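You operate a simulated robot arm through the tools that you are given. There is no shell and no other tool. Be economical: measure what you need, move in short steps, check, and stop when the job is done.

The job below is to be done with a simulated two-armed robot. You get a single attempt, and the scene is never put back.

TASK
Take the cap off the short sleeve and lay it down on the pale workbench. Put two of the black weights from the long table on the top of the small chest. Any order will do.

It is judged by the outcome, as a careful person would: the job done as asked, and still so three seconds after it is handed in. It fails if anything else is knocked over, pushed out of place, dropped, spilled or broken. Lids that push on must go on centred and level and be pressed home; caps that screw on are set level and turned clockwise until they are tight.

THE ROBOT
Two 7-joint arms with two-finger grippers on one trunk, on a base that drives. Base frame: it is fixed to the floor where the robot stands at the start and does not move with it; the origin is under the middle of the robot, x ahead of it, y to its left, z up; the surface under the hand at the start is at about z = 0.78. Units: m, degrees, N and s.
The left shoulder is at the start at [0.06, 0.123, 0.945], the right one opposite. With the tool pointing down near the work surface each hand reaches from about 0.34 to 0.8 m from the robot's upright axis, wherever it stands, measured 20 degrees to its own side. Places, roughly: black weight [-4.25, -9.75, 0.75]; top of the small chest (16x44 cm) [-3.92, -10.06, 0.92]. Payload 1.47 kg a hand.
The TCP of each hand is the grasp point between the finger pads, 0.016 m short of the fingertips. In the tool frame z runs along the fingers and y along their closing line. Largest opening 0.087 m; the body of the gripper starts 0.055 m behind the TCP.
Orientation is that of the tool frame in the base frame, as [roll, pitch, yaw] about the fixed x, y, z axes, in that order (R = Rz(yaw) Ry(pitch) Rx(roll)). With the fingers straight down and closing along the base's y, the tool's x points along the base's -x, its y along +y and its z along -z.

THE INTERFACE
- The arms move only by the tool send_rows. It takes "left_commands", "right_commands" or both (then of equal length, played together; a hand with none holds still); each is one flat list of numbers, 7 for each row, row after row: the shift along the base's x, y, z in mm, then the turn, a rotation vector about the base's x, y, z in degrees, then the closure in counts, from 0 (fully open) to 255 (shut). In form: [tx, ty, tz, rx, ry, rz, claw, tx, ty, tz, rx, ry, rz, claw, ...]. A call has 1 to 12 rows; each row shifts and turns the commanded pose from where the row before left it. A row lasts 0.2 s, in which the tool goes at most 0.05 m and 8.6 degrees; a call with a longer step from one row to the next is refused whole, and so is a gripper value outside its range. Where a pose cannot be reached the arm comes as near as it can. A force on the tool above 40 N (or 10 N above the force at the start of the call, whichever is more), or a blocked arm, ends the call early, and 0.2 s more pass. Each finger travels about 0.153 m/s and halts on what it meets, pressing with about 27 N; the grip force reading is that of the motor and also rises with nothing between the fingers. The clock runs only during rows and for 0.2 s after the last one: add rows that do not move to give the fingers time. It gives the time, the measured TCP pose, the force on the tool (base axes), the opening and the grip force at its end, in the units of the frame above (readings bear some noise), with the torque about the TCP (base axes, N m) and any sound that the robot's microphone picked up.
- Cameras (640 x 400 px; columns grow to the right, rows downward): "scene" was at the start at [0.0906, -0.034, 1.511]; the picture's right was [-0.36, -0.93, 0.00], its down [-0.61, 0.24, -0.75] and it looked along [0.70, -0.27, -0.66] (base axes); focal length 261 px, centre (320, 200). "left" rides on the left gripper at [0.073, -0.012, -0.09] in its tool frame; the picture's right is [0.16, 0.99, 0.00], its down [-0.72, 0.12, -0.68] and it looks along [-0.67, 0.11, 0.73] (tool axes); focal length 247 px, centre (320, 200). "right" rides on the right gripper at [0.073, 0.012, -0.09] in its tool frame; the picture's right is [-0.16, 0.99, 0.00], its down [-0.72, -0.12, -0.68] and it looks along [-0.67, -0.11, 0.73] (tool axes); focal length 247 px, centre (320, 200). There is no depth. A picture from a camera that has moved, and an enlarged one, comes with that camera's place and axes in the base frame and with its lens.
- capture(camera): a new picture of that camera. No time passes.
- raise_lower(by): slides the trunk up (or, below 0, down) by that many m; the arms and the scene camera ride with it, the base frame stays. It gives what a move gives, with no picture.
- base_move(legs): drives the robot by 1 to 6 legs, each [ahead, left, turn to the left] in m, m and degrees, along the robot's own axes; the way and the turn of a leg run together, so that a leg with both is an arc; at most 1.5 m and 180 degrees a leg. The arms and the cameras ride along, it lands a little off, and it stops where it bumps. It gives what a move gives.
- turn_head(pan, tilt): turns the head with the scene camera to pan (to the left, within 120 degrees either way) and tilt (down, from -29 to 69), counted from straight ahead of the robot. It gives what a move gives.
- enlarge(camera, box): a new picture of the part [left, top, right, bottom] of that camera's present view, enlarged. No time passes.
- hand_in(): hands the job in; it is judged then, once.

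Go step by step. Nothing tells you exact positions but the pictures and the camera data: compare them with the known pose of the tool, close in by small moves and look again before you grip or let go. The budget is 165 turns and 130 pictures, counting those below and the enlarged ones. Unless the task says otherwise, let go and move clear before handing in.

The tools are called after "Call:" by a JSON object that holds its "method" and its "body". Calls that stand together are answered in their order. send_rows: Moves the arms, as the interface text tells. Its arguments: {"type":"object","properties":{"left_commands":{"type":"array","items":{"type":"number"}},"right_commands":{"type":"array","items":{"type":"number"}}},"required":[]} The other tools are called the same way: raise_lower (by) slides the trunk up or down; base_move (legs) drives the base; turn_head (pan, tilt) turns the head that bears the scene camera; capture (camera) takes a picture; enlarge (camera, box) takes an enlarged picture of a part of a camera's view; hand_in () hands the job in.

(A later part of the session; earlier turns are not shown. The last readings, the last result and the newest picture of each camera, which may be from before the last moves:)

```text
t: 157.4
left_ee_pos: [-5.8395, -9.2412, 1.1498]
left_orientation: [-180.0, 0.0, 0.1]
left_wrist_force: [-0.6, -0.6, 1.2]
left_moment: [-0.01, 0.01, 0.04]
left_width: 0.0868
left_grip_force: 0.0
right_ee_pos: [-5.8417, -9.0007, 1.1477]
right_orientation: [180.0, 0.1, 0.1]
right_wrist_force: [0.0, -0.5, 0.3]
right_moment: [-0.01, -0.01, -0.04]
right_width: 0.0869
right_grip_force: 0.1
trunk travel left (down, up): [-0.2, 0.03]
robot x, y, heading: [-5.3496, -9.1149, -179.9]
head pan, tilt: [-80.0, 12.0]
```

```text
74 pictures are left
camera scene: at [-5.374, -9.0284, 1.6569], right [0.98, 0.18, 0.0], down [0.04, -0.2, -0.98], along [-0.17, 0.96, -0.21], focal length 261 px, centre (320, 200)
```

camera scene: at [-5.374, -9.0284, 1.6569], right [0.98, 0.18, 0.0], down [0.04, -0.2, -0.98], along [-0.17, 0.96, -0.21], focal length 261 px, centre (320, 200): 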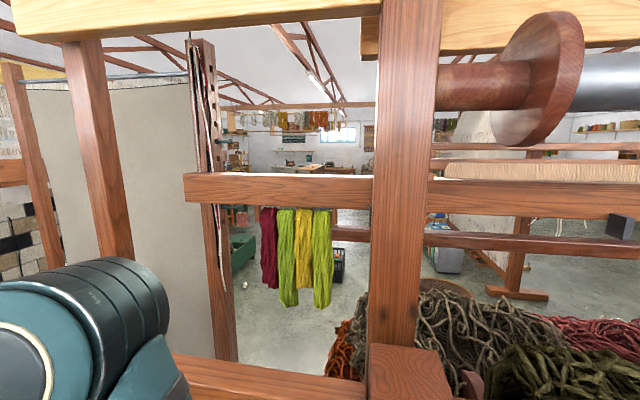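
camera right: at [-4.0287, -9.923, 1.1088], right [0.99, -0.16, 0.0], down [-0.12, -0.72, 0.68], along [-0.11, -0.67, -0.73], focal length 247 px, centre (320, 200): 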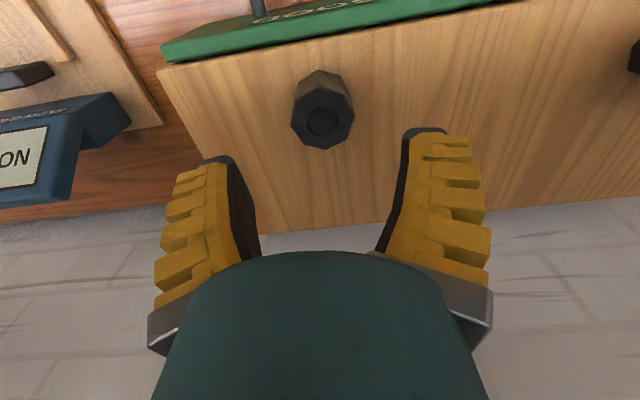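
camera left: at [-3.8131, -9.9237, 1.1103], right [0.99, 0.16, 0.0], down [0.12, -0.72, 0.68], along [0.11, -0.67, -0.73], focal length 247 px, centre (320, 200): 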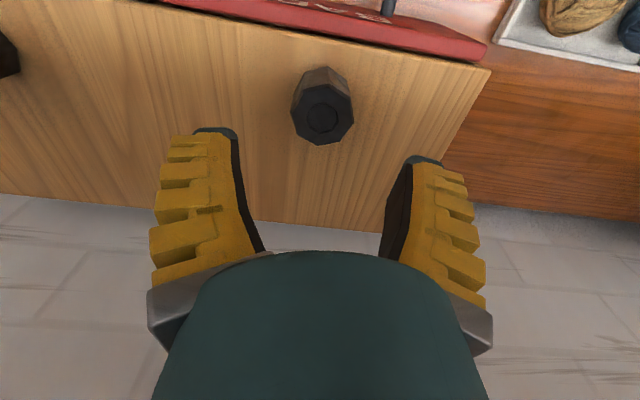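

Call:
{"method": "base_move", "body": {"legs": [[1.3, 0, 0]]}}

Call:
{"method": "turn_head", "body": {"pan": -75, "tilt": 15}}

Call:
{"method": "capture", "body": {"camera": "scene"}}

Call:
{"method": "turn_head", "body": {"pan": -20, "tilt": 15}}

Call:
{"method": "capture", "body": {"camera": "scene"}}

```text
t: 163.9
left_ee_pos: [-7.1413, -9.2317, 1.1492]
left_orientation: [180.0, 0.1, -0.5]
left_wrist_force: [0.0, 0.3, -0.1]
left_moment: [0.0, -0.01, 0.04]
left_width: 0.087
left_grip_force: 0.0
right_ee_pos: [-7.1393, -8.9891, 1.1487]
right_orientation: [-179.9, 0.1, -0.4]
right_wrist_force: [0.5, -0.1, 0.4]
right_moment: [-0.01, -0.01, -0.03]
right_width: 0.0872
right_grip_force: 0.0
trunk travel left (down, up): [-0.2, 0.03]
robot x, y, heading: [-6.651, -9.1114, 179.8]
head pan, tilt: [-80.0, 12.0]
```

```text
t: 164.6
left_ee_pos: [-7.1401, -9.2323, 1.1478]
left_orientation: [180.0, 0.1, -0.6]
left_wrist_force: [-0.1, 0.3, 0.3]
left_moment: [-0.02, -0.03, 0.0]
left_width: 0.0872
left_grip_force: 0.0
right_ee_pos: [-7.14, -8.9902, 1.1474]
right_orientation: [180.0, -0.1, -0.5]
right_wrist_force: [0.3, -0.2, 0.6]
right_moment: [0.02, 0.05, 0.04]
right_width: 0.0871
right_grip_force: 0.0
trunk travel left (down, up): [-0.2, 0.03]
robot x, y, heading: [-6.6552, -9.1125, 179.6]
head pan, tilt: [-75.0, 15.0]
```

```text
73 pictures are left
camera scene: at [-6.6812, -9.026, 1.652], right [0.97, 0.25, 0.0], down [0.06, -0.25, -0.97], along [-0.24, 0.94, -0.26], focal length 261 px, centre (320, 200)
```

scene: 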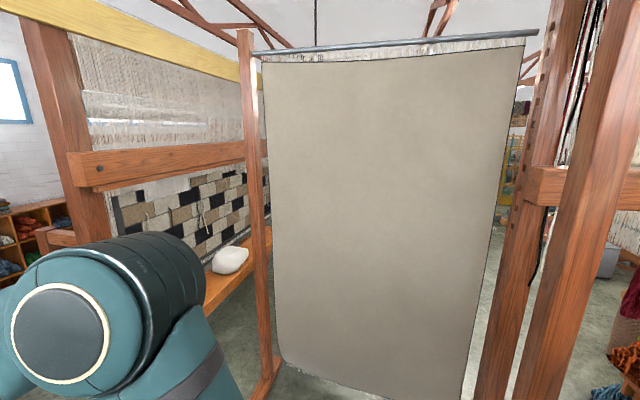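

```text
t: 165.8
left_ee_pos: [-7.1424, -9.232, 1.1496]
left_orientation: [-179.9, 0.0, -0.6]
left_wrist_force: [0.2, -0.4, -0.4]
left_moment: [-0.01, 0.03, -0.02]
left_width: 0.0869
left_grip_force: 0.2
right_ee_pos: [-7.1402, -8.9901, 1.148]
right_orientation: [-180.0, 0.0, -0.4]
right_wrist_force: [-0.1, -1.3, 0.3]
right_moment: [0.02, -0.02, 0.01]
right_width: 0.087
right_grip_force: 0.0
trunk travel left (down, up): [-0.2, 0.03]
robot x, y, heading: [-6.6474, -9.1112, 179.5]
head pan, tilt: [-20.0, 15.0]
```

```text
72 pictures are left
camera scene: at [-6.7453, -9.0836, 1.652], right [0.35, 0.94, 0.0], down [0.24, -0.09, -0.97], along [-0.9, 0.34, -0.26], focal length 261 px, centre (320, 200)
```

scene: 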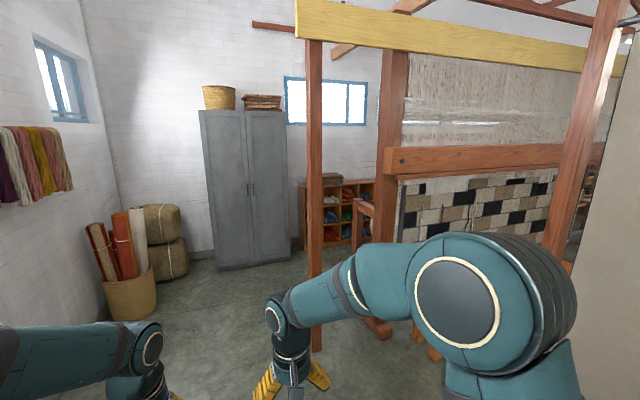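

There seems to be a passage past the cabinet on the west side. I'll go there and look north.

Call:
{"method": "base_move", "body": {"legs": [[1.45, 0, 0], [0.9, 0, 0], [0, 0, -90]]}}

Call:
{"method": "turn_head", "body": {"pan": 0, "tilt": 15}}

Call:
{"method": "capture", "body": {"camera": "scene"}}

```text
t: 181.2
left_ee_pos: [-9.1048, -8.5762, 1.1502]
left_orientation: [-179.9, 0.1, -92.2]
left_wrist_force: [-0.8, 0.1, 0.8]
left_moment: [0.0, 0.0, 0.01]
left_width: 0.0871
left_grip_force: 0.1
right_ee_pos: [-8.8634, -8.5849, 1.1472]
right_orientation: [-180.0, -0.1, -92.2]
right_wrist_force: [-0.6, -0.8, -0.7]
right_moment: [0.0, -0.02, -0.01]
right_width: 0.0871
right_grip_force: 0.0
trunk travel left (down, up): [-0.2, 0.03]
robot x, y, heading: [-8.9993, -9.0705, 87.7]
head pan, tilt: [-20.0, 15.0]
```

```text
t: 182.1
left_ee_pos: [-9.1049, -8.5764, 1.1495]
left_orientation: [-179.9, 0.0, -92.2]
left_wrist_force: [-1.5, -0.9, -0.1]
left_moment: [0.01, -0.03, -0.01]
left_width: 0.0869
left_grip_force: 0.1
right_ee_pos: [-8.8641, -8.5836, 1.1473]
right_orientation: [-180.0, 0.1, -92.3]
right_wrist_force: [-0.3, 0.3, 0.0]
right_moment: [0.03, 0.0, 0.05]
right_width: 0.0868
right_grip_force: 0.0
trunk travel left (down, up): [-0.2, 0.03]
robot x, y, heading: [-9.004, -9.0689, 87.7]
head pan, tilt: [0.0, 15.0]
```

```text
71 pictures are left
camera scene: at [-8.9945, -8.9715, 1.652], right [1.0, -0.04, 0.0], down [-0.01, -0.26, -0.97], along [0.04, 0.97, -0.26], focal length 261 px, centre (320, 200)
```

scene: 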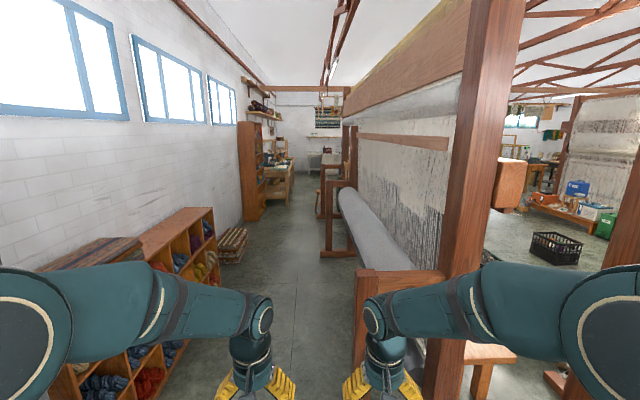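

A clear aisle leads north; I see a pale wooden bench further along on the left. I'll shift left and drive up.

Call:
{"method": "base_move", "body": {"legs": [[0, 0.28, 2], [1.5, 0, 0], [1.2, 0, 0]]}}

Call:
{"method": "turn_head", "body": {"pan": 0, "tilt": 12}}

Call:
{"method": "capture", "body": {"camera": "scene"}}

```text
t: 198.0
left_ee_pos: [-9.485, -5.8607, 1.1486]
left_orientation: [180.0, 0.1, -88.0]
left_wrist_force: [0.3, 0.5, -0.5]
left_moment: [0.03, -0.03, 0.03]
left_width: 0.0869
left_grip_force: 0.1
right_ee_pos: [-9.2425, -5.8506, 1.1473]
right_orientation: [179.9, 0.0, -88.0]
right_wrist_force: [0.3, -0.7, -0.5]
right_moment: [-0.01, -0.03, 0.01]
right_width: 0.0869
right_grip_force: 0.0
trunk travel left (down, up): [-0.2, 0.03]
robot x, y, heading: [-9.3454, -6.343, 92.0]
head pan, tilt: [0.0, 15.0]
```

```text
t: 198.6
left_ee_pos: [-9.4847, -5.8611, 1.1499]
left_orientation: [180.0, 0.0, -88.0]
left_wrist_force: [0.2, -0.2, -0.7]
left_moment: [0.0, 0.02, 0.0]
left_width: 0.0869
left_grip_force: 0.0
right_ee_pos: [-9.2428, -5.8501, 1.1468]
right_orientation: [-179.9, 0.0, -87.9]
right_wrist_force: [0.6, 0.4, 0.0]
right_moment: [-0.01, 0.0, -0.01]
right_width: 0.0872
right_grip_force: 0.0
trunk travel left (down, up): [-0.2, 0.03]
robot x, y, heading: [-9.3445, -6.3442, 91.9]
head pan, tilt: [0.0, 12.0]
```

```text
70 pictures are left
camera scene: at [-9.3463, -6.2464, 1.6568], right [1.0, 0.03, 0.0], down [0.01, -0.21, -0.98], along [-0.03, 0.98, -0.21], focal length 261 px, centre (320, 200)
```

scene: 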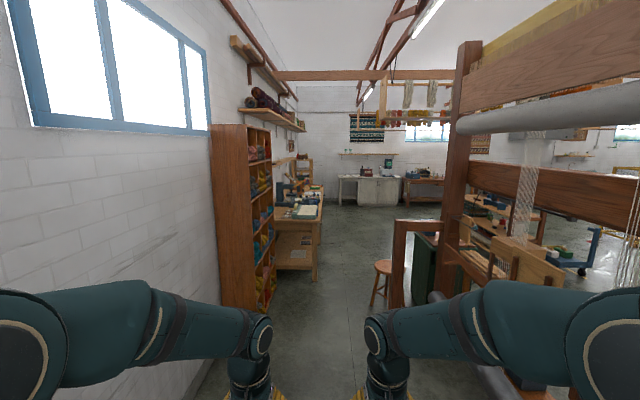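

A pale wooden workbench is ahead on the left around y = -3. I'll advance to view it.

Call:
{"method": "base_move", "body": {"legs": [[1.4, -0.3, 0]]}}

Call:
{"method": "turn_head", "body": {"pan": 20, "tilt": 22}}

Call:
{"method": "capture", "body": {"camera": "scene"}}

```text
t: 205.7
left_ee_pos: [-9.2338, -4.4636, 1.1484]
left_orientation: [-180.0, -0.1, -87.9]
left_wrist_force: [-0.2, -0.1, -0.8]
left_moment: [0.01, 0.04, 0.0]
left_width: 0.0871
left_grip_force: 0.1
right_ee_pos: [-8.9929, -4.4538, 1.1472]
right_orientation: [179.9, -0.1, -88.0]
right_wrist_force: [0.1, -0.2, 0.3]
right_moment: [-0.02, -0.01, -0.02]
right_width: 0.0867
right_grip_force: 0.1
trunk travel left (down, up): [-0.2, 0.03]
robot x, y, heading: [-9.0948, -4.9532, 92.0]
head pan, tilt: [0.0, 12.0]
```

```text
t: 206.5
left_ee_pos: [-9.2349, -4.4636, 1.15]
left_orientation: [180.0, 0.0, -88.1]
left_wrist_force: [0.9, -0.4, -0.6]
left_moment: [0.01, 0.04, 0.02]
left_width: 0.0871
left_grip_force: 0.1
right_ee_pos: [-8.9933, -4.4543, 1.1488]
right_orientation: [180.0, 0.0, -88.0]
right_wrist_force: [0.3, -0.5, -0.5]
right_moment: [0.01, -0.01, 0.0]
right_width: 0.087
right_grip_force: 0.1
trunk travel left (down, up): [-0.2, 0.03]
robot x, y, heading: [-9.0937, -4.9483, 91.8]
head pan, tilt: [20.0, 22.0]
```

```text
69 pictures are left
camera scene: at [-9.1276, -4.8567, 1.6406], right [0.93, 0.37, 0.0], down [0.14, -0.35, -0.93], along [-0.35, 0.86, -0.37], focal length 261 px, centre (320, 200)
```

scene: 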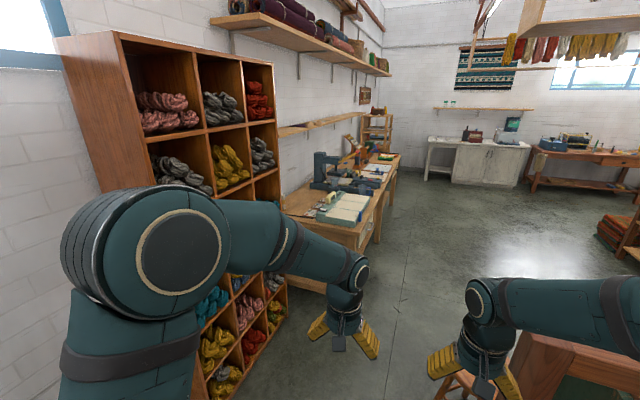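

Call:
{"method": "enlarge", "body": {"camera": "scene", "box": [280, 90, 440, 190]}}

Call:
{"method": "enlarge", "body": {"camera": "scene", "box": [420, 90, 640, 227]}}

Call:
{"method": "enlarge", "body": {"camera": "scene", "box": [270, 130, 430, 230]}}

```text
4.00 times, centred on (360, 140) of scene
camera zoom: at [-9.1276, -4.8567, 1.6406], right [0.93, 0.37, 0.0], down [0.14, -0.35, -0.93], along [-0.35, 0.86, -0.37], focal length 1044 px, centre (160, 440)
```

zoom: 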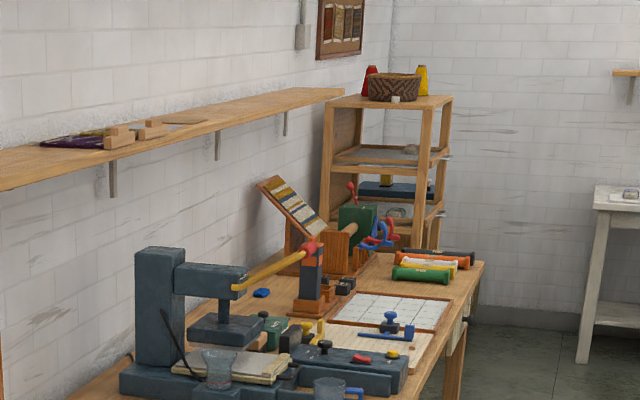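

```text
2.91 times, centred on (530, 158) of scene
camera zoom: at [-9.1276, -4.8567, 1.6406], right [0.93, 0.37, 0.0], down [0.14, -0.35, -0.93], along [-0.35, 0.86, -0.37], focal length 760 px, centre (-291, 321)
```

zoom: 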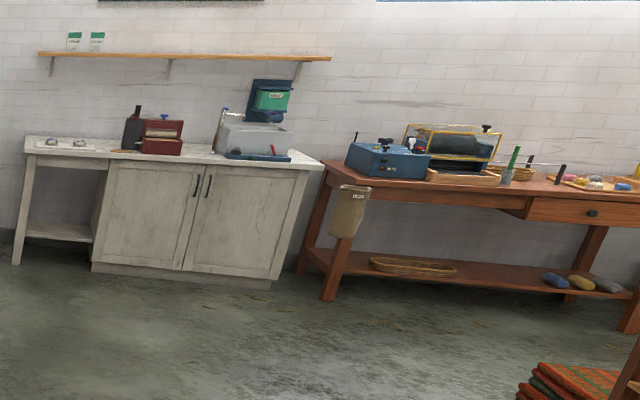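

```text
4.00 times, centred on (350, 180) of scene
camera zoom: at [-9.1276, -4.8567, 1.6406], right [0.93, 0.37, 0.0], down [0.14, -0.35, -0.93], along [-0.35, 0.86, -0.37], focal length 1044 px, centre (200, 280)
```

zoom: 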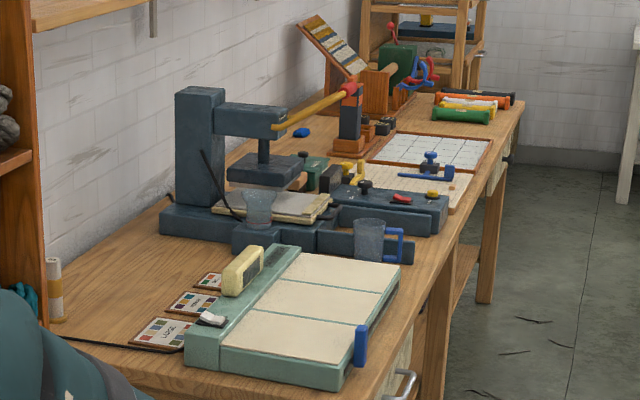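

The whitish cabinet bench at the far north looks like the "pale workbench". A stool narrows the aisle, so I'll look at the gap carefully.

Call:
{"method": "turn_head", "body": {"pan": -3, "tilt": 40}}

Call:
{"method": "capture", "body": {"camera": "scene"}}

```text
t: 207.4
left_ee_pos: [-9.2347, -4.4641, 1.1497]
left_orientation: [179.9, 0.0, -87.9]
left_wrist_force: [-0.2, -0.1, 0.2]
left_moment: [-0.02, 0.03, -0.02]
left_width: 0.0871
left_grip_force: 0.1
right_ee_pos: [-8.9944, -4.4542, 1.1472]
right_orientation: [179.9, 0.1, -88.0]
right_wrist_force: [-0.4, -0.1, 0.1]
right_moment: [0.02, -0.01, 0.01]
right_width: 0.0868
right_grip_force: 0.0
trunk travel left (down, up): [-0.2, 0.03]
robot x, y, heading: [-9.094, -4.9494, 91.9]
head pan, tilt: [-3.0, 40.0]
```

```text
65 pictures are left
camera scene: at [-9.0914, -4.8577, 1.6125], right [1.0, -0.02, 0.0], down [-0.01, -0.64, -0.77], along [0.01, 0.77, -0.64], focal length 261 px, centre (320, 200)
```

scene: 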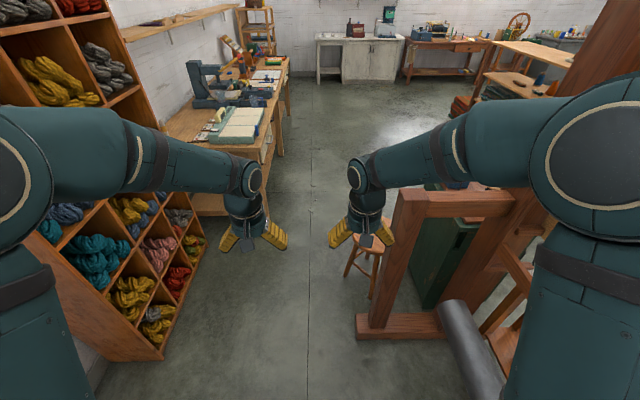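

The gap by the stool is tight. Before choosing a route I'll zoom on the far benches for the capped sleeve.

Call:
{"method": "enlarge", "body": {"camera": "scene", "box": [310, 0, 410, 62]}}

Call:
{"method": "enlarge", "body": {"camera": "scene", "box": [480, 0, 600, 75]}}

```text
6.40 times, centred on (360, 31) of scene
camera zoom: at [-9.0914, -4.8577, 1.6125], right [1.0, -0.02, 0.0], down [-0.01, -0.64, -0.77], along [0.01, 0.77, -0.64], focal length 1671 px, centre (64, 1282)
```

zoom: 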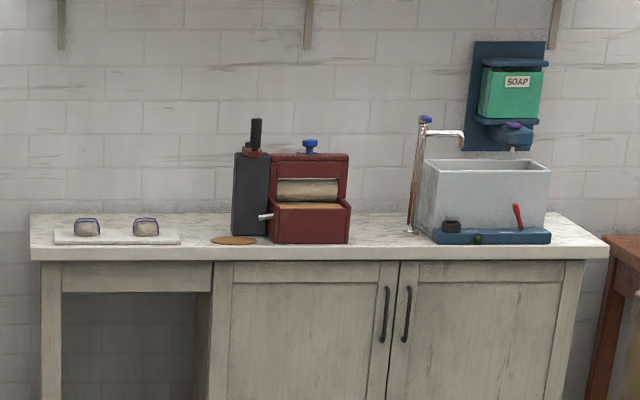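

```text
5.33 times, centred on (540, 38) of scene
camera zoom: at [-9.0914, -4.8577, 1.6125], right [1.0, -0.02, 0.0], down [-0.01, -0.64, -0.77], along [0.01, 0.77, -0.64], focal length 1392 px, centre (-853, 1067)
```

zoom: 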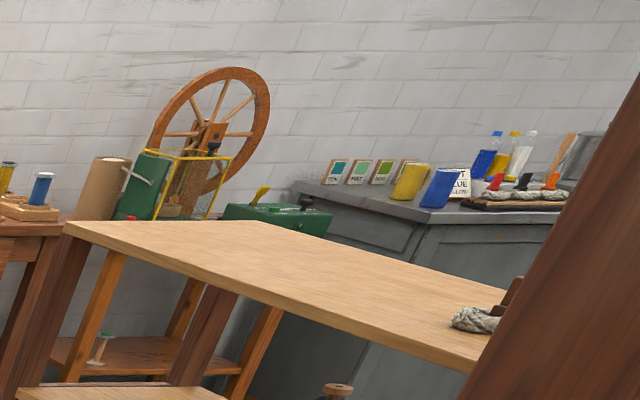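

Call:
{"method": "turn_head", "body": {"pan": 20, "tilt": 22}}

Call:
{"method": "enlarge", "body": {"camera": "scene", "box": [268, 160, 348, 210]}}

Call:
{"method": "enlarge", "body": {"camera": "scene", "box": [340, 130, 412, 175]}}

```text
t: 208.2
left_ee_pos: [-9.235, -4.4628, 1.1494]
left_orientation: [-179.9, 0.0, -88.1]
left_wrist_force: [0.1, 0.3, 0.6]
left_moment: [-0.02, 0.02, 0.0]
left_width: 0.0867
left_grip_force: 0.0
right_ee_pos: [-8.9931, -4.4546, 1.1481]
right_orientation: [180.0, 0.1, -87.9]
right_wrist_force: [-0.3, -0.6, 0.0]
right_moment: [0.01, 0.03, -0.01]
right_width: 0.087
right_grip_force: 0.0
trunk travel left (down, up): [-0.2, 0.03]
robot x, y, heading: [-9.0923, -4.9508, 91.9]
head pan, tilt: [20.0, 22.0]
```

```text
8.00 times, centred on (308, 185) of scene
camera zoom: at [-9.1276, -4.8566, 1.6405], right [0.93, 0.37, 0.0], down [0.14, -0.35, -0.93], along [-0.35, 0.86, -0.38], focal length 2089 px, centre (416, 320)
```

zoom: 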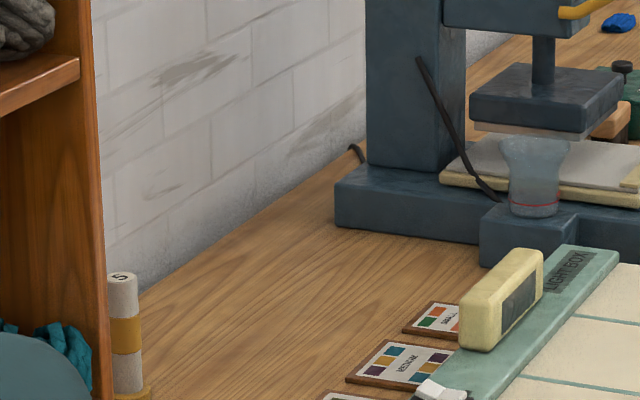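

```text
8.89 times, centred on (376, 152) of scene
camera zoom: at [-9.1276, -4.8566, 1.6405], right [0.93, 0.37, 0.0], down [0.14, -0.35, -0.93], along [-0.35, 0.86, -0.38], focal length 2321 px, centre (-178, 622)
```

zoom: 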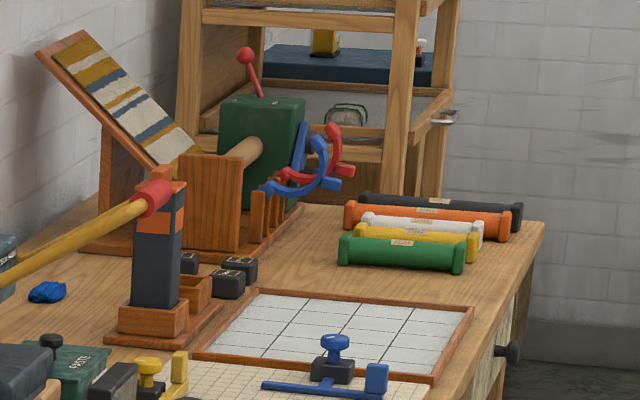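

This light-wood bench has a standing tube marked "5" by the cubby and several coloured tubes. I'll edge closer on the safe side to see them.

Call:
{"method": "base_move", "body": {"legs": [[0.55, 0.28, 0]]}}

Call:
{"method": "turn_head", "body": {"pan": 12, "tilt": 30}}

Call:
{"method": "capture", "body": {"camera": "scene"}}

```text
t: 211.7
left_ee_pos: [-9.5288, -3.9197, 1.1493]
left_orientation: [180.0, -0.1, -88.3]
left_wrist_force: [0.2, 0.6, -0.3]
left_moment: [0.0, -0.03, -0.03]
left_width: 0.0871
left_grip_force: 0.0
right_ee_pos: [-9.2873, -3.9124, 1.1474]
right_orientation: [179.9, 0.0, -88.2]
right_wrist_force: [-0.6, -0.3, -0.6]
right_moment: [-0.03, 0.0, 0.0]
right_width: 0.0871
right_grip_force: 0.0
trunk travel left (down, up): [-0.2, 0.03]
robot x, y, heading: [-9.3925, -4.4092, 91.7]
head pan, tilt: [20.0, 22.0]
```

```text
t: 212.4
left_ee_pos: [-9.5294, -3.9207, 1.1496]
left_orientation: [-180.0, 0.1, -88.3]
left_wrist_force: [0.2, 0.5, -0.1]
left_moment: [-0.01, -0.02, 0.03]
left_width: 0.0873
left_grip_force: 0.1
right_ee_pos: [-9.2876, -3.9121, 1.1484]
right_orientation: [-180.0, 0.0, -88.2]
right_wrist_force: [-0.4, -0.5, -0.3]
right_moment: [0.03, 0.02, -0.01]
right_width: 0.0869
right_grip_force: 0.1
trunk travel left (down, up): [-0.2, 0.03]
robot x, y, heading: [-9.3889, -4.4076, 91.7]
head pan, tilt: [12.0, 30.0]
```

```text
60 pictures are left
camera scene: at [-9.4107, -4.3123, 1.6278], right [0.97, 0.24, 0.0], down [0.12, -0.49, -0.87], along [-0.21, 0.84, -0.5], focal length 261 px, centre (320, 200)
```

scene: 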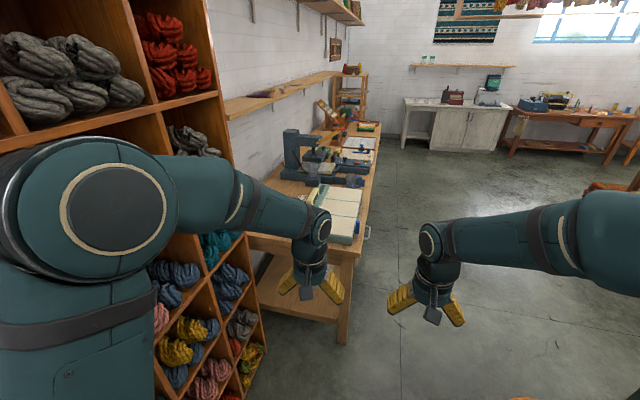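

Call:
{"method": "enlarge", "body": {"camera": "scene", "box": [225, 150, 305, 200]}}

Call:
{"method": "enlarge", "body": {"camera": "scene", "box": [310, 60, 400, 116]}}

Call:
{"method": "enlarge", "body": {"camera": "scene", "box": [310, 105, 390, 155]}}

```text
8.00 times, centred on (265, 175) of scene
camera zoom: at [-9.4107, -4.3123, 1.6278], right [0.97, 0.24, 0.0], down [0.12, -0.49, -0.87], along [-0.21, 0.84, -0.5], focal length 2089 px, centre (760, 400)
```

zoom: 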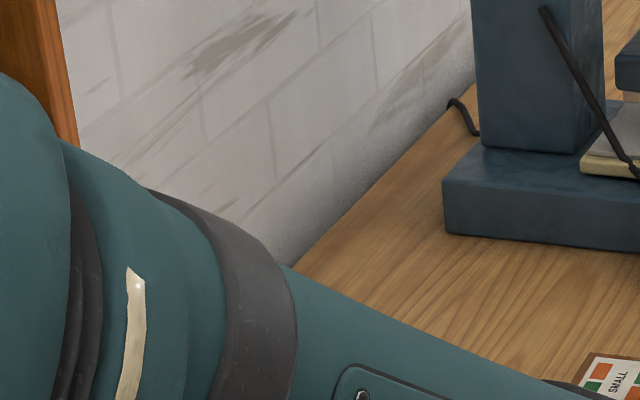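

```text
7.11 times, centred on (355, 88) of scene
camera zoom: at [-9.4107, -4.3123, 1.6278], right [0.97, 0.24, 0.0], down [0.12, -0.49, -0.87], along [-0.21, 0.84, -0.5], focal length 1857 px, centre (71, 996)
```

zoom: 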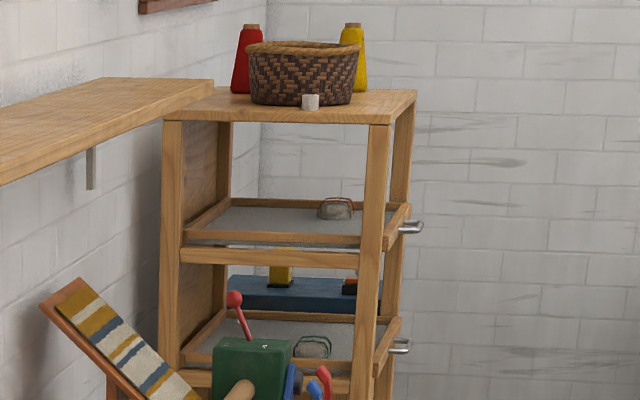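

```text
8.00 times, centred on (350, 130) of scene
camera zoom: at [-9.4107, -4.3123, 1.6278], right [0.97, 0.24, 0.0], down [0.12, -0.49, -0.87], along [-0.21, 0.84, -0.5], focal length 2089 px, centre (80, 760)
```

zoom: 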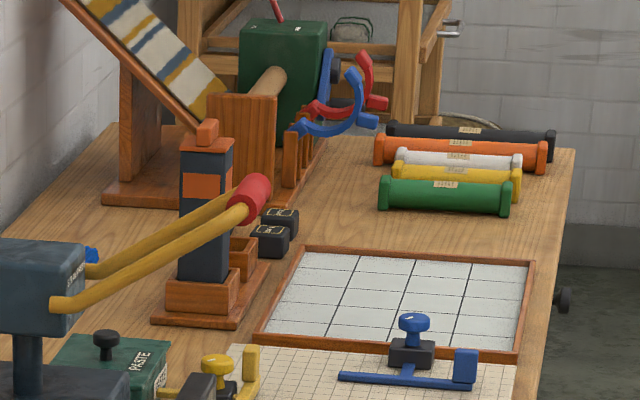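

I can't see a capped sleeve here. I'll zoom along the north wall benches and shelf.

Call:
{"method": "enlarge", "body": {"camera": "scene", "box": [400, 45, 528, 125]}}

Call:
{"method": "enlarge", "body": {"camera": "scene", "box": [512, 75, 640, 155]}}

Call:
{"method": "turn_head", "body": {"pan": -35, "tilt": 18}}

Call:
{"method": "capture", "body": {"camera": "scene"}}

```text
5.00 times, centred on (464, 85) of scene
camera zoom: at [-9.4107, -4.3123, 1.6278], right [0.97, 0.24, 0.0], down [0.12, -0.49, -0.87], along [-0.21, 0.84, -0.5], focal length 1305 px, centre (-400, 775)
```

zoom: 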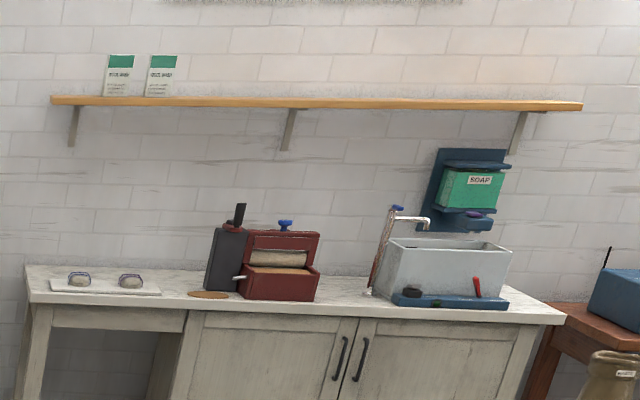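

```text
5.00 times, centred on (576, 115) of scene
camera zoom: at [-9.4107, -4.3123, 1.6278], right [0.97, 0.24, 0.0], down [0.12, -0.49, -0.87], along [-0.21, 0.84, -0.5], focal length 1305 px, centre (-960, 625)
```

zoom: 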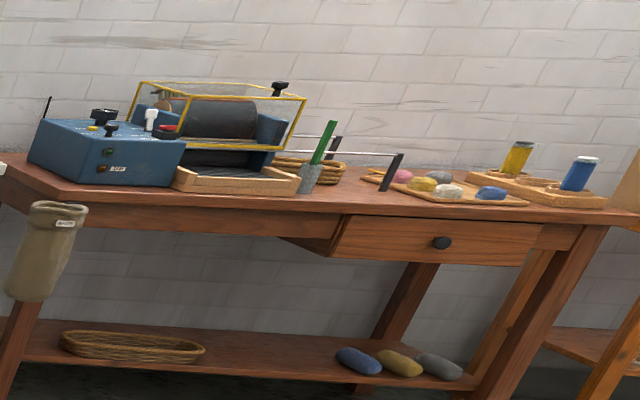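

```text
t: 213.6
left_ee_pos: [-9.529, -3.9205, 1.1495]
left_orientation: [180.0, 0.1, -88.3]
left_wrist_force: [-0.4, -0.6, 0.0]
left_moment: [0.01, 0.04, 0.0]
left_width: 0.087
left_grip_force: 0.1
right_ee_pos: [-9.2878, -3.9121, 1.1492]
right_orientation: [180.0, 0.1, -88.2]
right_wrist_force: [-0.1, 0.5, 0.1]
right_moment: [-0.01, -0.03, 0.01]
right_width: 0.0867
right_grip_force: 0.1
trunk travel left (down, up): [-0.2, 0.03]
robot x, y, heading: [-9.3901, -4.4051, 91.7]
head pan, tilt: [-35.0, 18.0]
```

```text
54 pictures are left
camera scene: at [-9.3381, -4.3219, 1.6471], right [0.84, -0.55, 0.0], down [-0.17, -0.26, -0.95], along [0.52, 0.8, -0.31], focal length 261 px, centre (320, 200)
```

scene: 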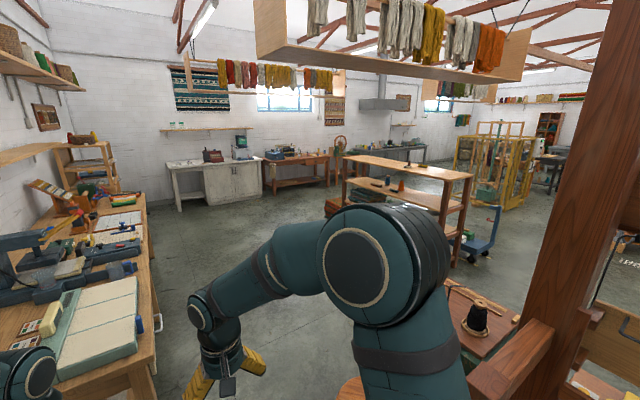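

Call:
{"method": "capture", "body": {"camera": "left"}}

```text
53 pictures are left
camera left: at [-9.5161, -3.9931, 1.2383], right [-0.98, -0.19, 0.0], down [-0.14, 0.72, 0.68], along [-0.13, 0.67, -0.73], focal length 247 px, centre (320, 200)
```

left: 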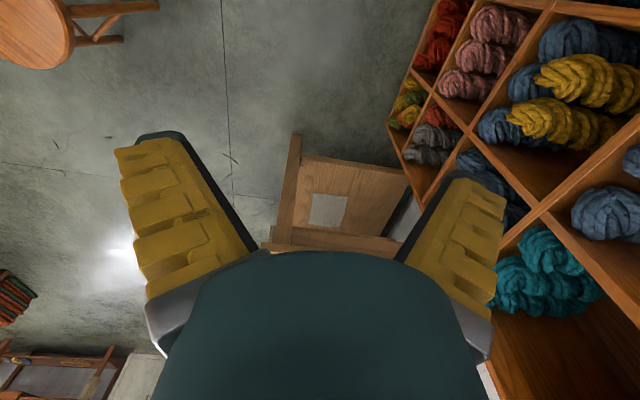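

Call:
{"method": "turn_head", "body": {"pan": 0, "tilt": 69}}

Call:
{"method": "capture", "body": {"camera": "scene"}}

```text
t: 214.7
left_ee_pos: [-9.5283, -3.9197, 1.1491]
left_orientation: [180.0, 0.0, -88.3]
left_wrist_force: [-0.3, 0.5, -1.0]
left_moment: [0.01, 0.03, 0.02]
left_width: 0.0869
left_grip_force: 0.1
right_ee_pos: [-9.2884, -3.9116, 1.1473]
right_orientation: [-179.9, 0.0, -88.2]
right_wrist_force: [0.2, -0.7, 0.1]
right_moment: [0.02, 0.03, 0.0]
right_width: 0.0868
right_grip_force: 0.0
trunk travel left (down, up): [-0.2, 0.03]
robot x, y, heading: [-9.3948, -4.4071, 91.7]
head pan, tilt: [0.0, 68.8]
```

```text
52 pictures are left
camera scene: at [-9.3909, -4.3441, 1.5763], right [1.0, 0.03, 0.0], down [0.03, -0.93, -0.36], along [-0.01, 0.36, -0.93], focal length 261 px, centre (320, 200)
```

scene: 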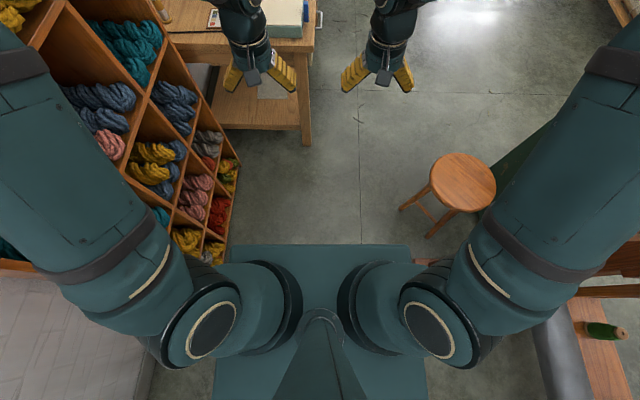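

The aisle is too narrow by the stool. The two capped cylinders on the small red stand near the start are the best candidates, and the start bench is pale oak, so I'll drive back the known way to inspect them.

Call:
{"method": "base_move", "body": {"legs": [[-1.5, 0, 0], [-1.5, 0, 0], [-1.4, -0.05, 0], [-0.25, -0.15, 0]]}}

```text
t: 237.4
left_ee_pos: [-9.0015, -8.5451, 1.1504]
left_orientation: [180.0, 0.0, -84.5]
left_wrist_force: [-0.8, -0.3, 0.1]
left_moment: [0.04, 0.03, -0.01]
left_width: 0.0869
left_grip_force: 0.1
right_ee_pos: [-8.7611, -8.5215, 1.1472]
right_orientation: [-180.0, 0.0, -84.4]
right_wrist_force: [0.2, -0.8, -0.2]
right_moment: [0.0, 0.03, 0.03]
right_width: 0.087
right_grip_force: 0.1
trunk travel left (down, up): [-0.2, 0.03]
robot x, y, heading: [-8.8335, -9.0201, 95.5]
head pan, tilt: [0.0, 68.8]
```

Call:
{"method": "base_move", "body": {"legs": [[-0.13, 0, 0], [0, 0, -96]]}}

Call:
{"method": "turn_head", "body": {"pan": 0, "tilt": 20}}

Call:
{"method": "capture", "body": {"camera": "scene"}}

```text
t: 242.7
left_ee_pos: [-8.3308, -9.0175, 1.1494]
left_orientation: [180.0, 0.0, -178.9]
left_wrist_force: [0.0, 0.4, -0.6]
left_moment: [0.03, 0.03, 0.05]
left_width: 0.087
left_grip_force: 0.0
right_ee_pos: [-8.3258, -9.2597, 1.1485]
right_orientation: [-180.0, 0.1, -178.9]
right_wrist_force: [-0.5, 0.0, -0.5]
right_moment: [0.01, 0.04, -0.02]
right_width: 0.0871
right_grip_force: 0.0
trunk travel left (down, up): [-0.2, 0.03]
robot x, y, heading: [-8.8166, -9.1495, 1.0]
head pan, tilt: [0.0, 68.8]
```

```text
t: 243.8
left_ee_pos: [-8.3307, -9.0175, 1.1487]
left_orientation: [180.0, 0.0, -178.9]
left_wrist_force: [0.6, 0.5, 0.2]
left_moment: [0.0, -0.05, 0.01]
left_width: 0.087
left_grip_force: 0.1
right_ee_pos: [-8.3245, -9.2584, 1.1478]
right_orientation: [-180.0, -0.1, -178.9]
right_wrist_force: [0.1, 0.0, 0.1]
right_moment: [-0.03, 0.03, 0.0]
right_width: 0.0872
right_grip_force: 0.1
trunk travel left (down, up): [-0.2, 0.03]
robot x, y, heading: [-8.8211, -9.1464, 1.3]
head pan, tilt: [0.0, 20.0]
```

```text
51 pictures are left
camera scene: at [-8.7138, -9.1515, 1.6438], right [0.02, -1.0, 0.0], down [-0.34, -0.01, -0.94], along [0.94, 0.02, -0.34], focal length 261 px, centre (320, 200)
```

scene: 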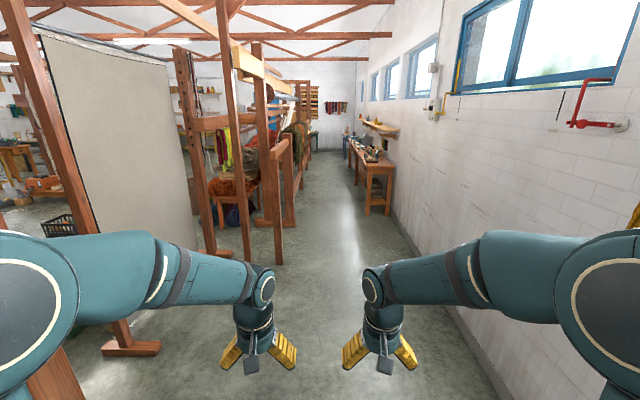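

The aisle east is clear. Driving back east in steps, keeping y ≈ -9.17.

Call:
{"method": "base_move", "body": {"legs": [[1.5, -0.02, -1.5], [1.5, 0, 0], [1.3, 0, 0]]}}

```text
refused: leg 1 is longer than a leg can be; nothing moved
```

Call:
{"method": "base_move", "body": {"legs": [[1.45, -0.02, -1.5], [1.5, 0, 0], [1.3, 0, 0]]}}

```text
t: 264.0
left_ee_pos: [-4.1226, -9.0761, 1.1494]
left_orientation: [-180.0, -0.1, 179.2]
left_wrist_force: [-0.1, 0.8, -0.6]
left_moment: [0.0, 0.02, 0.0]
left_width: 0.0869
left_grip_force: 0.1
right_ee_pos: [-4.1251, -9.3169, 1.1465]
right_orientation: [179.9, 0.0, 179.0]
right_wrist_force: [0.4, 0.0, -0.6]
right_moment: [-0.02, 0.02, 0.01]
right_width: 0.0873
right_grip_force: 0.0
trunk travel left (down, up): [-0.2, 0.03]
robot x, y, heading: [-4.6164, -9.1908, -0.9]
head pan, tilt: [0.0, 20.0]
```

Call:
{"method": "turn_head", "body": {"pan": -50, "tilt": 30}}

Call:
{"method": "capture", "body": {"camera": "scene"}}

Call:
{"method": "base_move", "body": {"legs": [[1.48, 0.03, 1], [1.5, 0, 0], [1.4, 0, 0]]}}

```text
t: 265.2
left_ee_pos: [-4.1221, -9.0775, 1.1492]
left_orientation: [179.9, 0.0, 179.1]
left_wrist_force: [-1.2, 0.1, 0.1]
left_moment: [0.0, -0.02, -0.01]
left_width: 0.0868
left_grip_force: 0.0
right_ee_pos: [-4.1255, -9.3165, 1.1486]
right_orientation: [179.9, 0.0, 179.1]
right_wrist_force: [-0.1, 0.5, 0.1]
right_moment: [-0.01, 0.0, 0.0]
right_width: 0.0868
right_grip_force: 0.0
trunk travel left (down, up): [-0.2, 0.03]
robot x, y, heading: [-4.6139, -9.1911, -0.6]
head pan, tilt: [-50.0, 30.0]
```

```text
50 pictures are left
camera scene: at [-4.5458, -9.2647, 1.6278], right [-0.78, -0.63, 0.0], down [-0.32, 0.39, -0.87], along [0.55, -0.67, -0.5], focal length 261 px, centre (320, 200)
```

scene: 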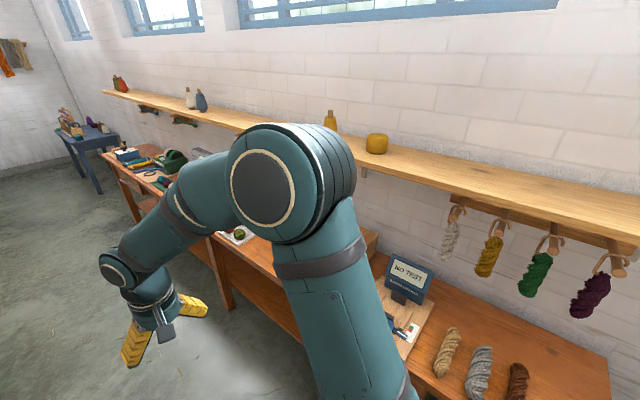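

```text
t: 286.3
left_ee_pos: [0.2911, -8.9682, 1.1484]
left_orientation: [-179.8, 0.0, -178.9]
left_wrist_force: [-0.1, -0.5, 0.4]
left_moment: [-0.01, 0.02, 0.03]
left_width: 0.0874
left_grip_force: 0.1
right_ee_pos: [0.2978, -9.2102, 1.1475]
right_orientation: [-180.0, 0.0, -178.8]
right_wrist_force: [0.8, 0.8, 0.3]
right_moment: [0.0, -0.03, -0.01]
right_width: 0.0871
right_grip_force: 0.1
trunk travel left (down, up): [-0.2, 0.03]
robot x, y, heading: [-0.1962, -9.1031, 1.4]
head pan, tilt: [-50.0, 30.0]
```

Call:
{"method": "base_move", "body": {"legs": [[0.44, -0.01, 0], [0, 0, 88.5], [1.5, 0, 0], [0.95, 0, 0]]}}

```text
t: 304.1
left_ee_pos: [0.2522, -6.181, 1.1489]
left_orientation: [-180.0, 0.0, -93.3]
left_wrist_force: [0.3, 0.0, 0.4]
left_moment: [-0.01, 0.0, -0.02]
left_width: 0.0871
left_grip_force: 0.0
right_ee_pos: [0.4931, -6.194, 1.1472]
right_orientation: [179.9, 0.0, -93.2]
right_wrist_force: [0.0, 1.1, 0.1]
right_moment: [0.01, -0.01, 0.06]
right_width: 0.087
right_grip_force: 0.0
trunk travel left (down, up): [-0.2, 0.03]
robot x, y, heading: [0.344, -6.6793, 86.8]
head pan, tilt: [-50.0, 30.0]
```

Now heading north; I'll go to stand opposite the red stand and look at the capped cylinders.

Call:
{"method": "base_move", "body": {"legs": [[1.0, 0.45, 2], [1.0, 0.3, 1], [1.4, 0, 0], [0, 0, -90]]}}

Call:
{"method": "turn_head", "body": {"pan": 0, "tilt": 30}}

Call:
{"method": "capture", "body": {"camera": "scene"}}

```text
t: 325.0
left_ee_pos: [0.1684, -3.1451, 1.1487]
left_orientation: [180.0, 0.0, -178.8]
left_wrist_force: [-0.9, -0.7, -0.1]
left_moment: [0.01, 0.0, -0.02]
left_width: 0.0871
left_grip_force: 0.1
right_ee_pos: [0.1731, -3.3874, 1.1481]
right_orientation: [-180.0, 0.1, -178.9]
right_wrist_force: [0.9, 0.0, -0.3]
right_moment: [-0.02, 0.03, 0.0]
right_width: 0.087
right_grip_force: 0.1
trunk travel left (down, up): [-0.2, 0.03]
robot x, y, heading: [-0.3199, -3.2812, 1.2]
head pan, tilt: [-50.0, 30.0]
```

```text
t: 326.2
left_ee_pos: [0.1675, -3.1449, 1.1493]
left_orientation: [179.9, -0.1, -179.0]
left_wrist_force: [0.9, -0.4, 0.0]
left_moment: [-0.02, -0.01, -0.03]
left_width: 0.087
left_grip_force: 0.0
right_ee_pos: [0.1742, -3.3872, 1.1487]
right_orientation: [-179.9, 0.0, -178.9]
right_wrist_force: [-0.6, -0.1, -0.6]
right_moment: [0.01, 0.0, 0.03]
right_width: 0.087
right_grip_force: 0.1
trunk travel left (down, up): [-0.2, 0.03]
robot x, y, heading: [-0.3186, -3.2787, 1.2]
head pan, tilt: [0.0, 30.0]
```

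```text
49 pictures are left
camera scene: at [-0.2177, -3.2802, 1.6278], right [0.02, -1.0, 0.0], down [-0.5, -0.01, -0.87], along [0.87, 0.02, -0.5], focal length 261 px, centre (320, 200)
```

scene: 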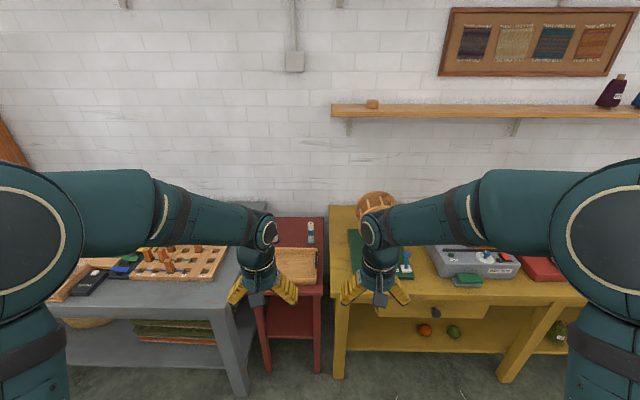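

Call:
{"method": "enlarge", "body": {"camera": "scene", "box": [265, 205, 329, 245]}}

Call:
{"method": "enlarge", "body": {"camera": "scene", "box": [40, 220, 250, 350]}}

Call:
{"method": "turn_head", "body": {"pan": -60, "tilt": 25}}

Call:
{"method": "capture", "body": {"camera": "scene"}}

```text
10.00 times, centred on (297, 225) of scene
camera zoom: at [-0.2177, -3.2802, 1.6278], right [0.02, -1.0, 0.0], down [-0.5, -0.01, -0.87], along [0.87, 0.02, -0.5], focal length 2611 px, centre (550, -50)
```

zoom: 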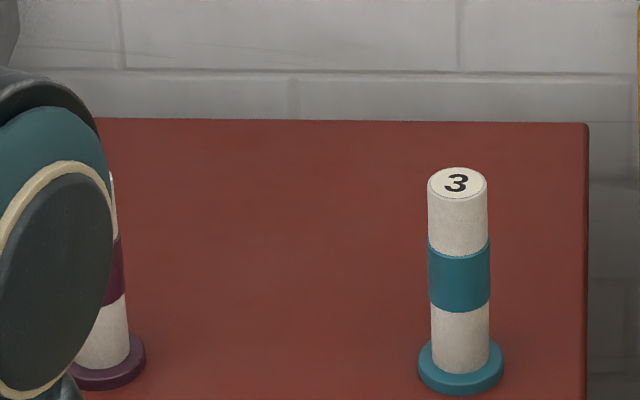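

```text
3.05 times, centred on (145, 285) of scene
camera zoom: at [-0.2177, -3.2802, 1.6278], right [0.02, -1.0, 0.0], down [-0.5, -0.01, -0.87], along [0.87, 0.02, -0.5], focal length 796 px, centre (853, -59)
```

zoom: 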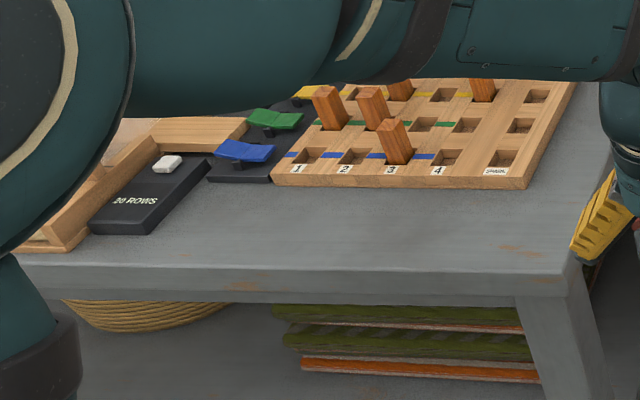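

```text
t: 327.5
left_ee_pos: [0.1672, -3.146, 1.1502]
left_orientation: [180.0, -0.1, -178.9]
left_wrist_force: [0.3, -0.5, 0.1]
left_moment: [-0.02, 0.01, -0.02]
left_width: 0.087
left_grip_force: 0.0
right_ee_pos: [0.173, -3.3873, 1.1477]
right_orientation: [180.0, 0.0, -178.9]
right_wrist_force: [0.0, -0.3, 0.2]
right_moment: [-0.02, -0.01, 0.02]
right_width: 0.0872
right_grip_force: 0.1
trunk travel left (down, up): [-0.2, 0.03]
robot x, y, heading: [-0.3204, -3.2809, 1.2]
head pan, tilt: [-60.0, 25.0]
```

```text
46 pictures are left
camera scene: at [-0.2604, -3.3608, 1.6357], right [-0.86, -0.52, 0.0], down [-0.22, 0.36, -0.91], along [0.47, -0.78, -0.42], focal length 261 px, centre (320, 200)
```

scene: 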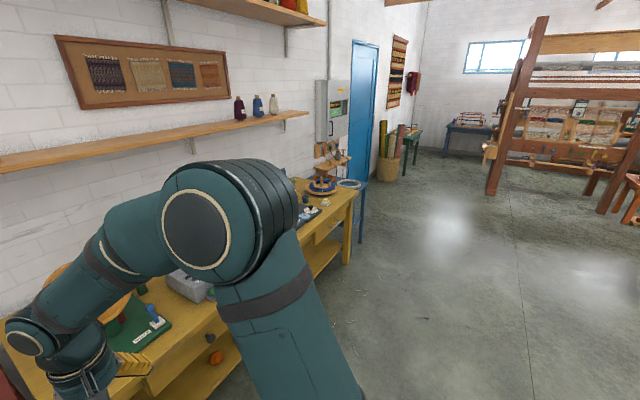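

The cylinders on the red stand are just numbered markers ("3"), not sleeves. The capped tubes seen near the whitewashed bench in the northwest look likelier; I'll go there along the north side.

Call:
{"method": "base_move", "body": {"legs": [[-0.15, 1.45, 0], [-0.1, 1.0, 0], [0, 0, 179], [1.0, 0, 0]]}}

Call:
{"method": "turn_head", "body": {"pan": 0, "tilt": 20}}

Call:
{"method": "capture", "body": {"camera": "scene"}}

```text
t: 360.8
left_ee_pos: [-2.0894, -0.9104, 1.1512]
left_orientation: [180.0, 0.0, -2.5]
left_wrist_force: [0.4, 0.0, 0.0]
left_moment: [0.04, 0.0, -0.02]
left_width: 0.0871
left_grip_force: 0.0
right_ee_pos: [-2.0792, -0.6688, 1.1475]
right_orientation: [-180.0, 0.0, -2.5]
right_wrist_force: [0.3, 0.7, 0.7]
right_moment: [-0.03, 0.0, -0.02]
right_width: 0.0871
right_grip_force: 0.1
trunk travel left (down, up): [-0.2, 0.03]
robot x, y, heading: [-1.5963, -0.8103, 177.7]
head pan, tilt: [-60.0, 25.0]
```

```text
t: 362.1
left_ee_pos: [-2.0894, -0.9096, 1.1506]
left_orientation: [-180.0, 0.0, -2.6]
left_wrist_force: [0.9, 0.5, 0.0]
left_moment: [0.0, 0.03, 0.03]
left_width: 0.0869
left_grip_force: 0.1
right_ee_pos: [-2.0802, -0.6692, 1.147]
right_orientation: [-180.0, 0.0, -2.5]
right_wrist_force: [-0.2, -0.1, -0.2]
right_moment: [0.01, 0.03, 0.01]
right_width: 0.087
right_grip_force: 0.0
trunk travel left (down, up): [-0.2, 0.03]
robot x, y, heading: [-1.5953, -0.8086, 177.6]
head pan, tilt: [0.0, 20.0]
```

```text
45 pictures are left
camera scene: at [-1.6951, -0.8076, 1.6438], right [0.04, 1.0, 0.0], down [0.34, -0.02, -0.94], along [-0.94, 0.04, -0.34], focal length 261 px, centre (320, 200)
```

scene: 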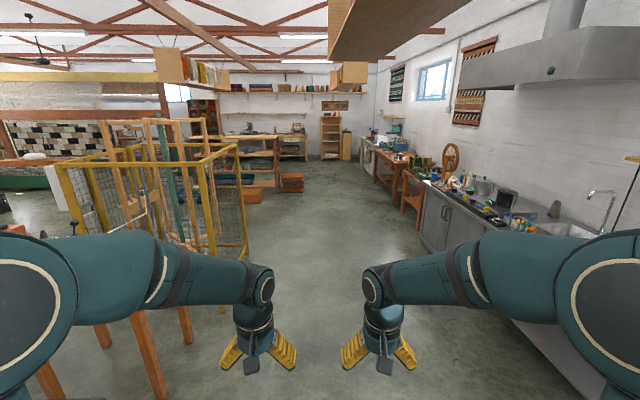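

Call:
{"method": "base_move", "body": {"legs": [[1.5, 0, 0], [1.2, 0, 0]]}}

Call:
{"method": "turn_head", "body": {"pan": -45, "tilt": 22}}

Call:
{"method": "capture", "body": {"camera": "scene"}}

```text
t: 375.4
left_ee_pos: [-4.8203, -0.7519, 1.149]
left_orientation: [-179.9, 0.0, -2.8]
left_wrist_force: [0.2, -0.3, -0.6]
left_moment: [0.01, 0.0, -0.03]
left_width: 0.087
left_grip_force: 0.2
right_ee_pos: [-4.8074, -0.5108, 1.1474]
right_orientation: [180.0, 0.1, -2.9]
right_wrist_force: [-0.9, 0.2, 0.6]
right_moment: [0.0, 0.02, 0.0]
right_width: 0.0871
right_grip_force: 0.2
trunk travel left (down, up): [-0.2, 0.03]
robot x, y, heading: [-4.325, -0.6521, 177.3]
head pan, tilt: [0.0, 20.0]
```

```text
t: 376.5
left_ee_pos: [-4.8191, -0.7525, 1.149]
left_orientation: [-179.9, 0.1, -2.9]
left_wrist_force: [-0.1, 0.9, -0.3]
left_moment: [0.0, 0.0, 0.02]
left_width: 0.0871
left_grip_force: 0.1
right_ee_pos: [-4.807, -0.5116, 1.1479]
right_orientation: [-180.0, -0.1, -2.9]
right_wrist_force: [1.0, 1.0, -0.2]
right_moment: [0.01, 0.04, 0.03]
right_width: 0.0869
right_grip_force: 0.2
trunk travel left (down, up): [-0.2, 0.03]
robot x, y, heading: [-4.3253, -0.6569, 177.1]
head pan, tilt: [-45.0, 22.0]
```

```text
44 pictures are left
camera scene: at [-4.3935, -0.5886, 1.6406], right [0.74, 0.67, 0.0], down [0.25, -0.28, -0.93], along [-0.62, 0.69, -0.37], focal length 261 px, centre (320, 200)
```

scene: 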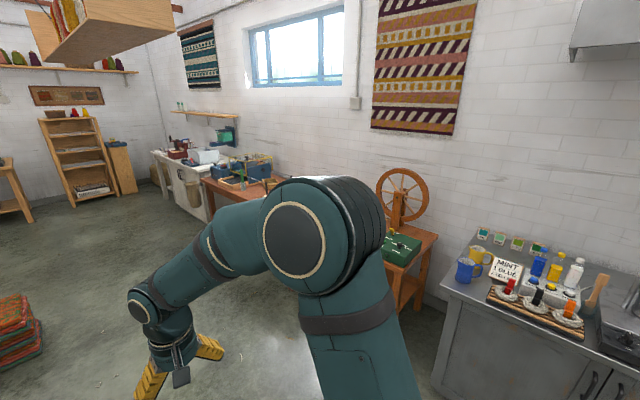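

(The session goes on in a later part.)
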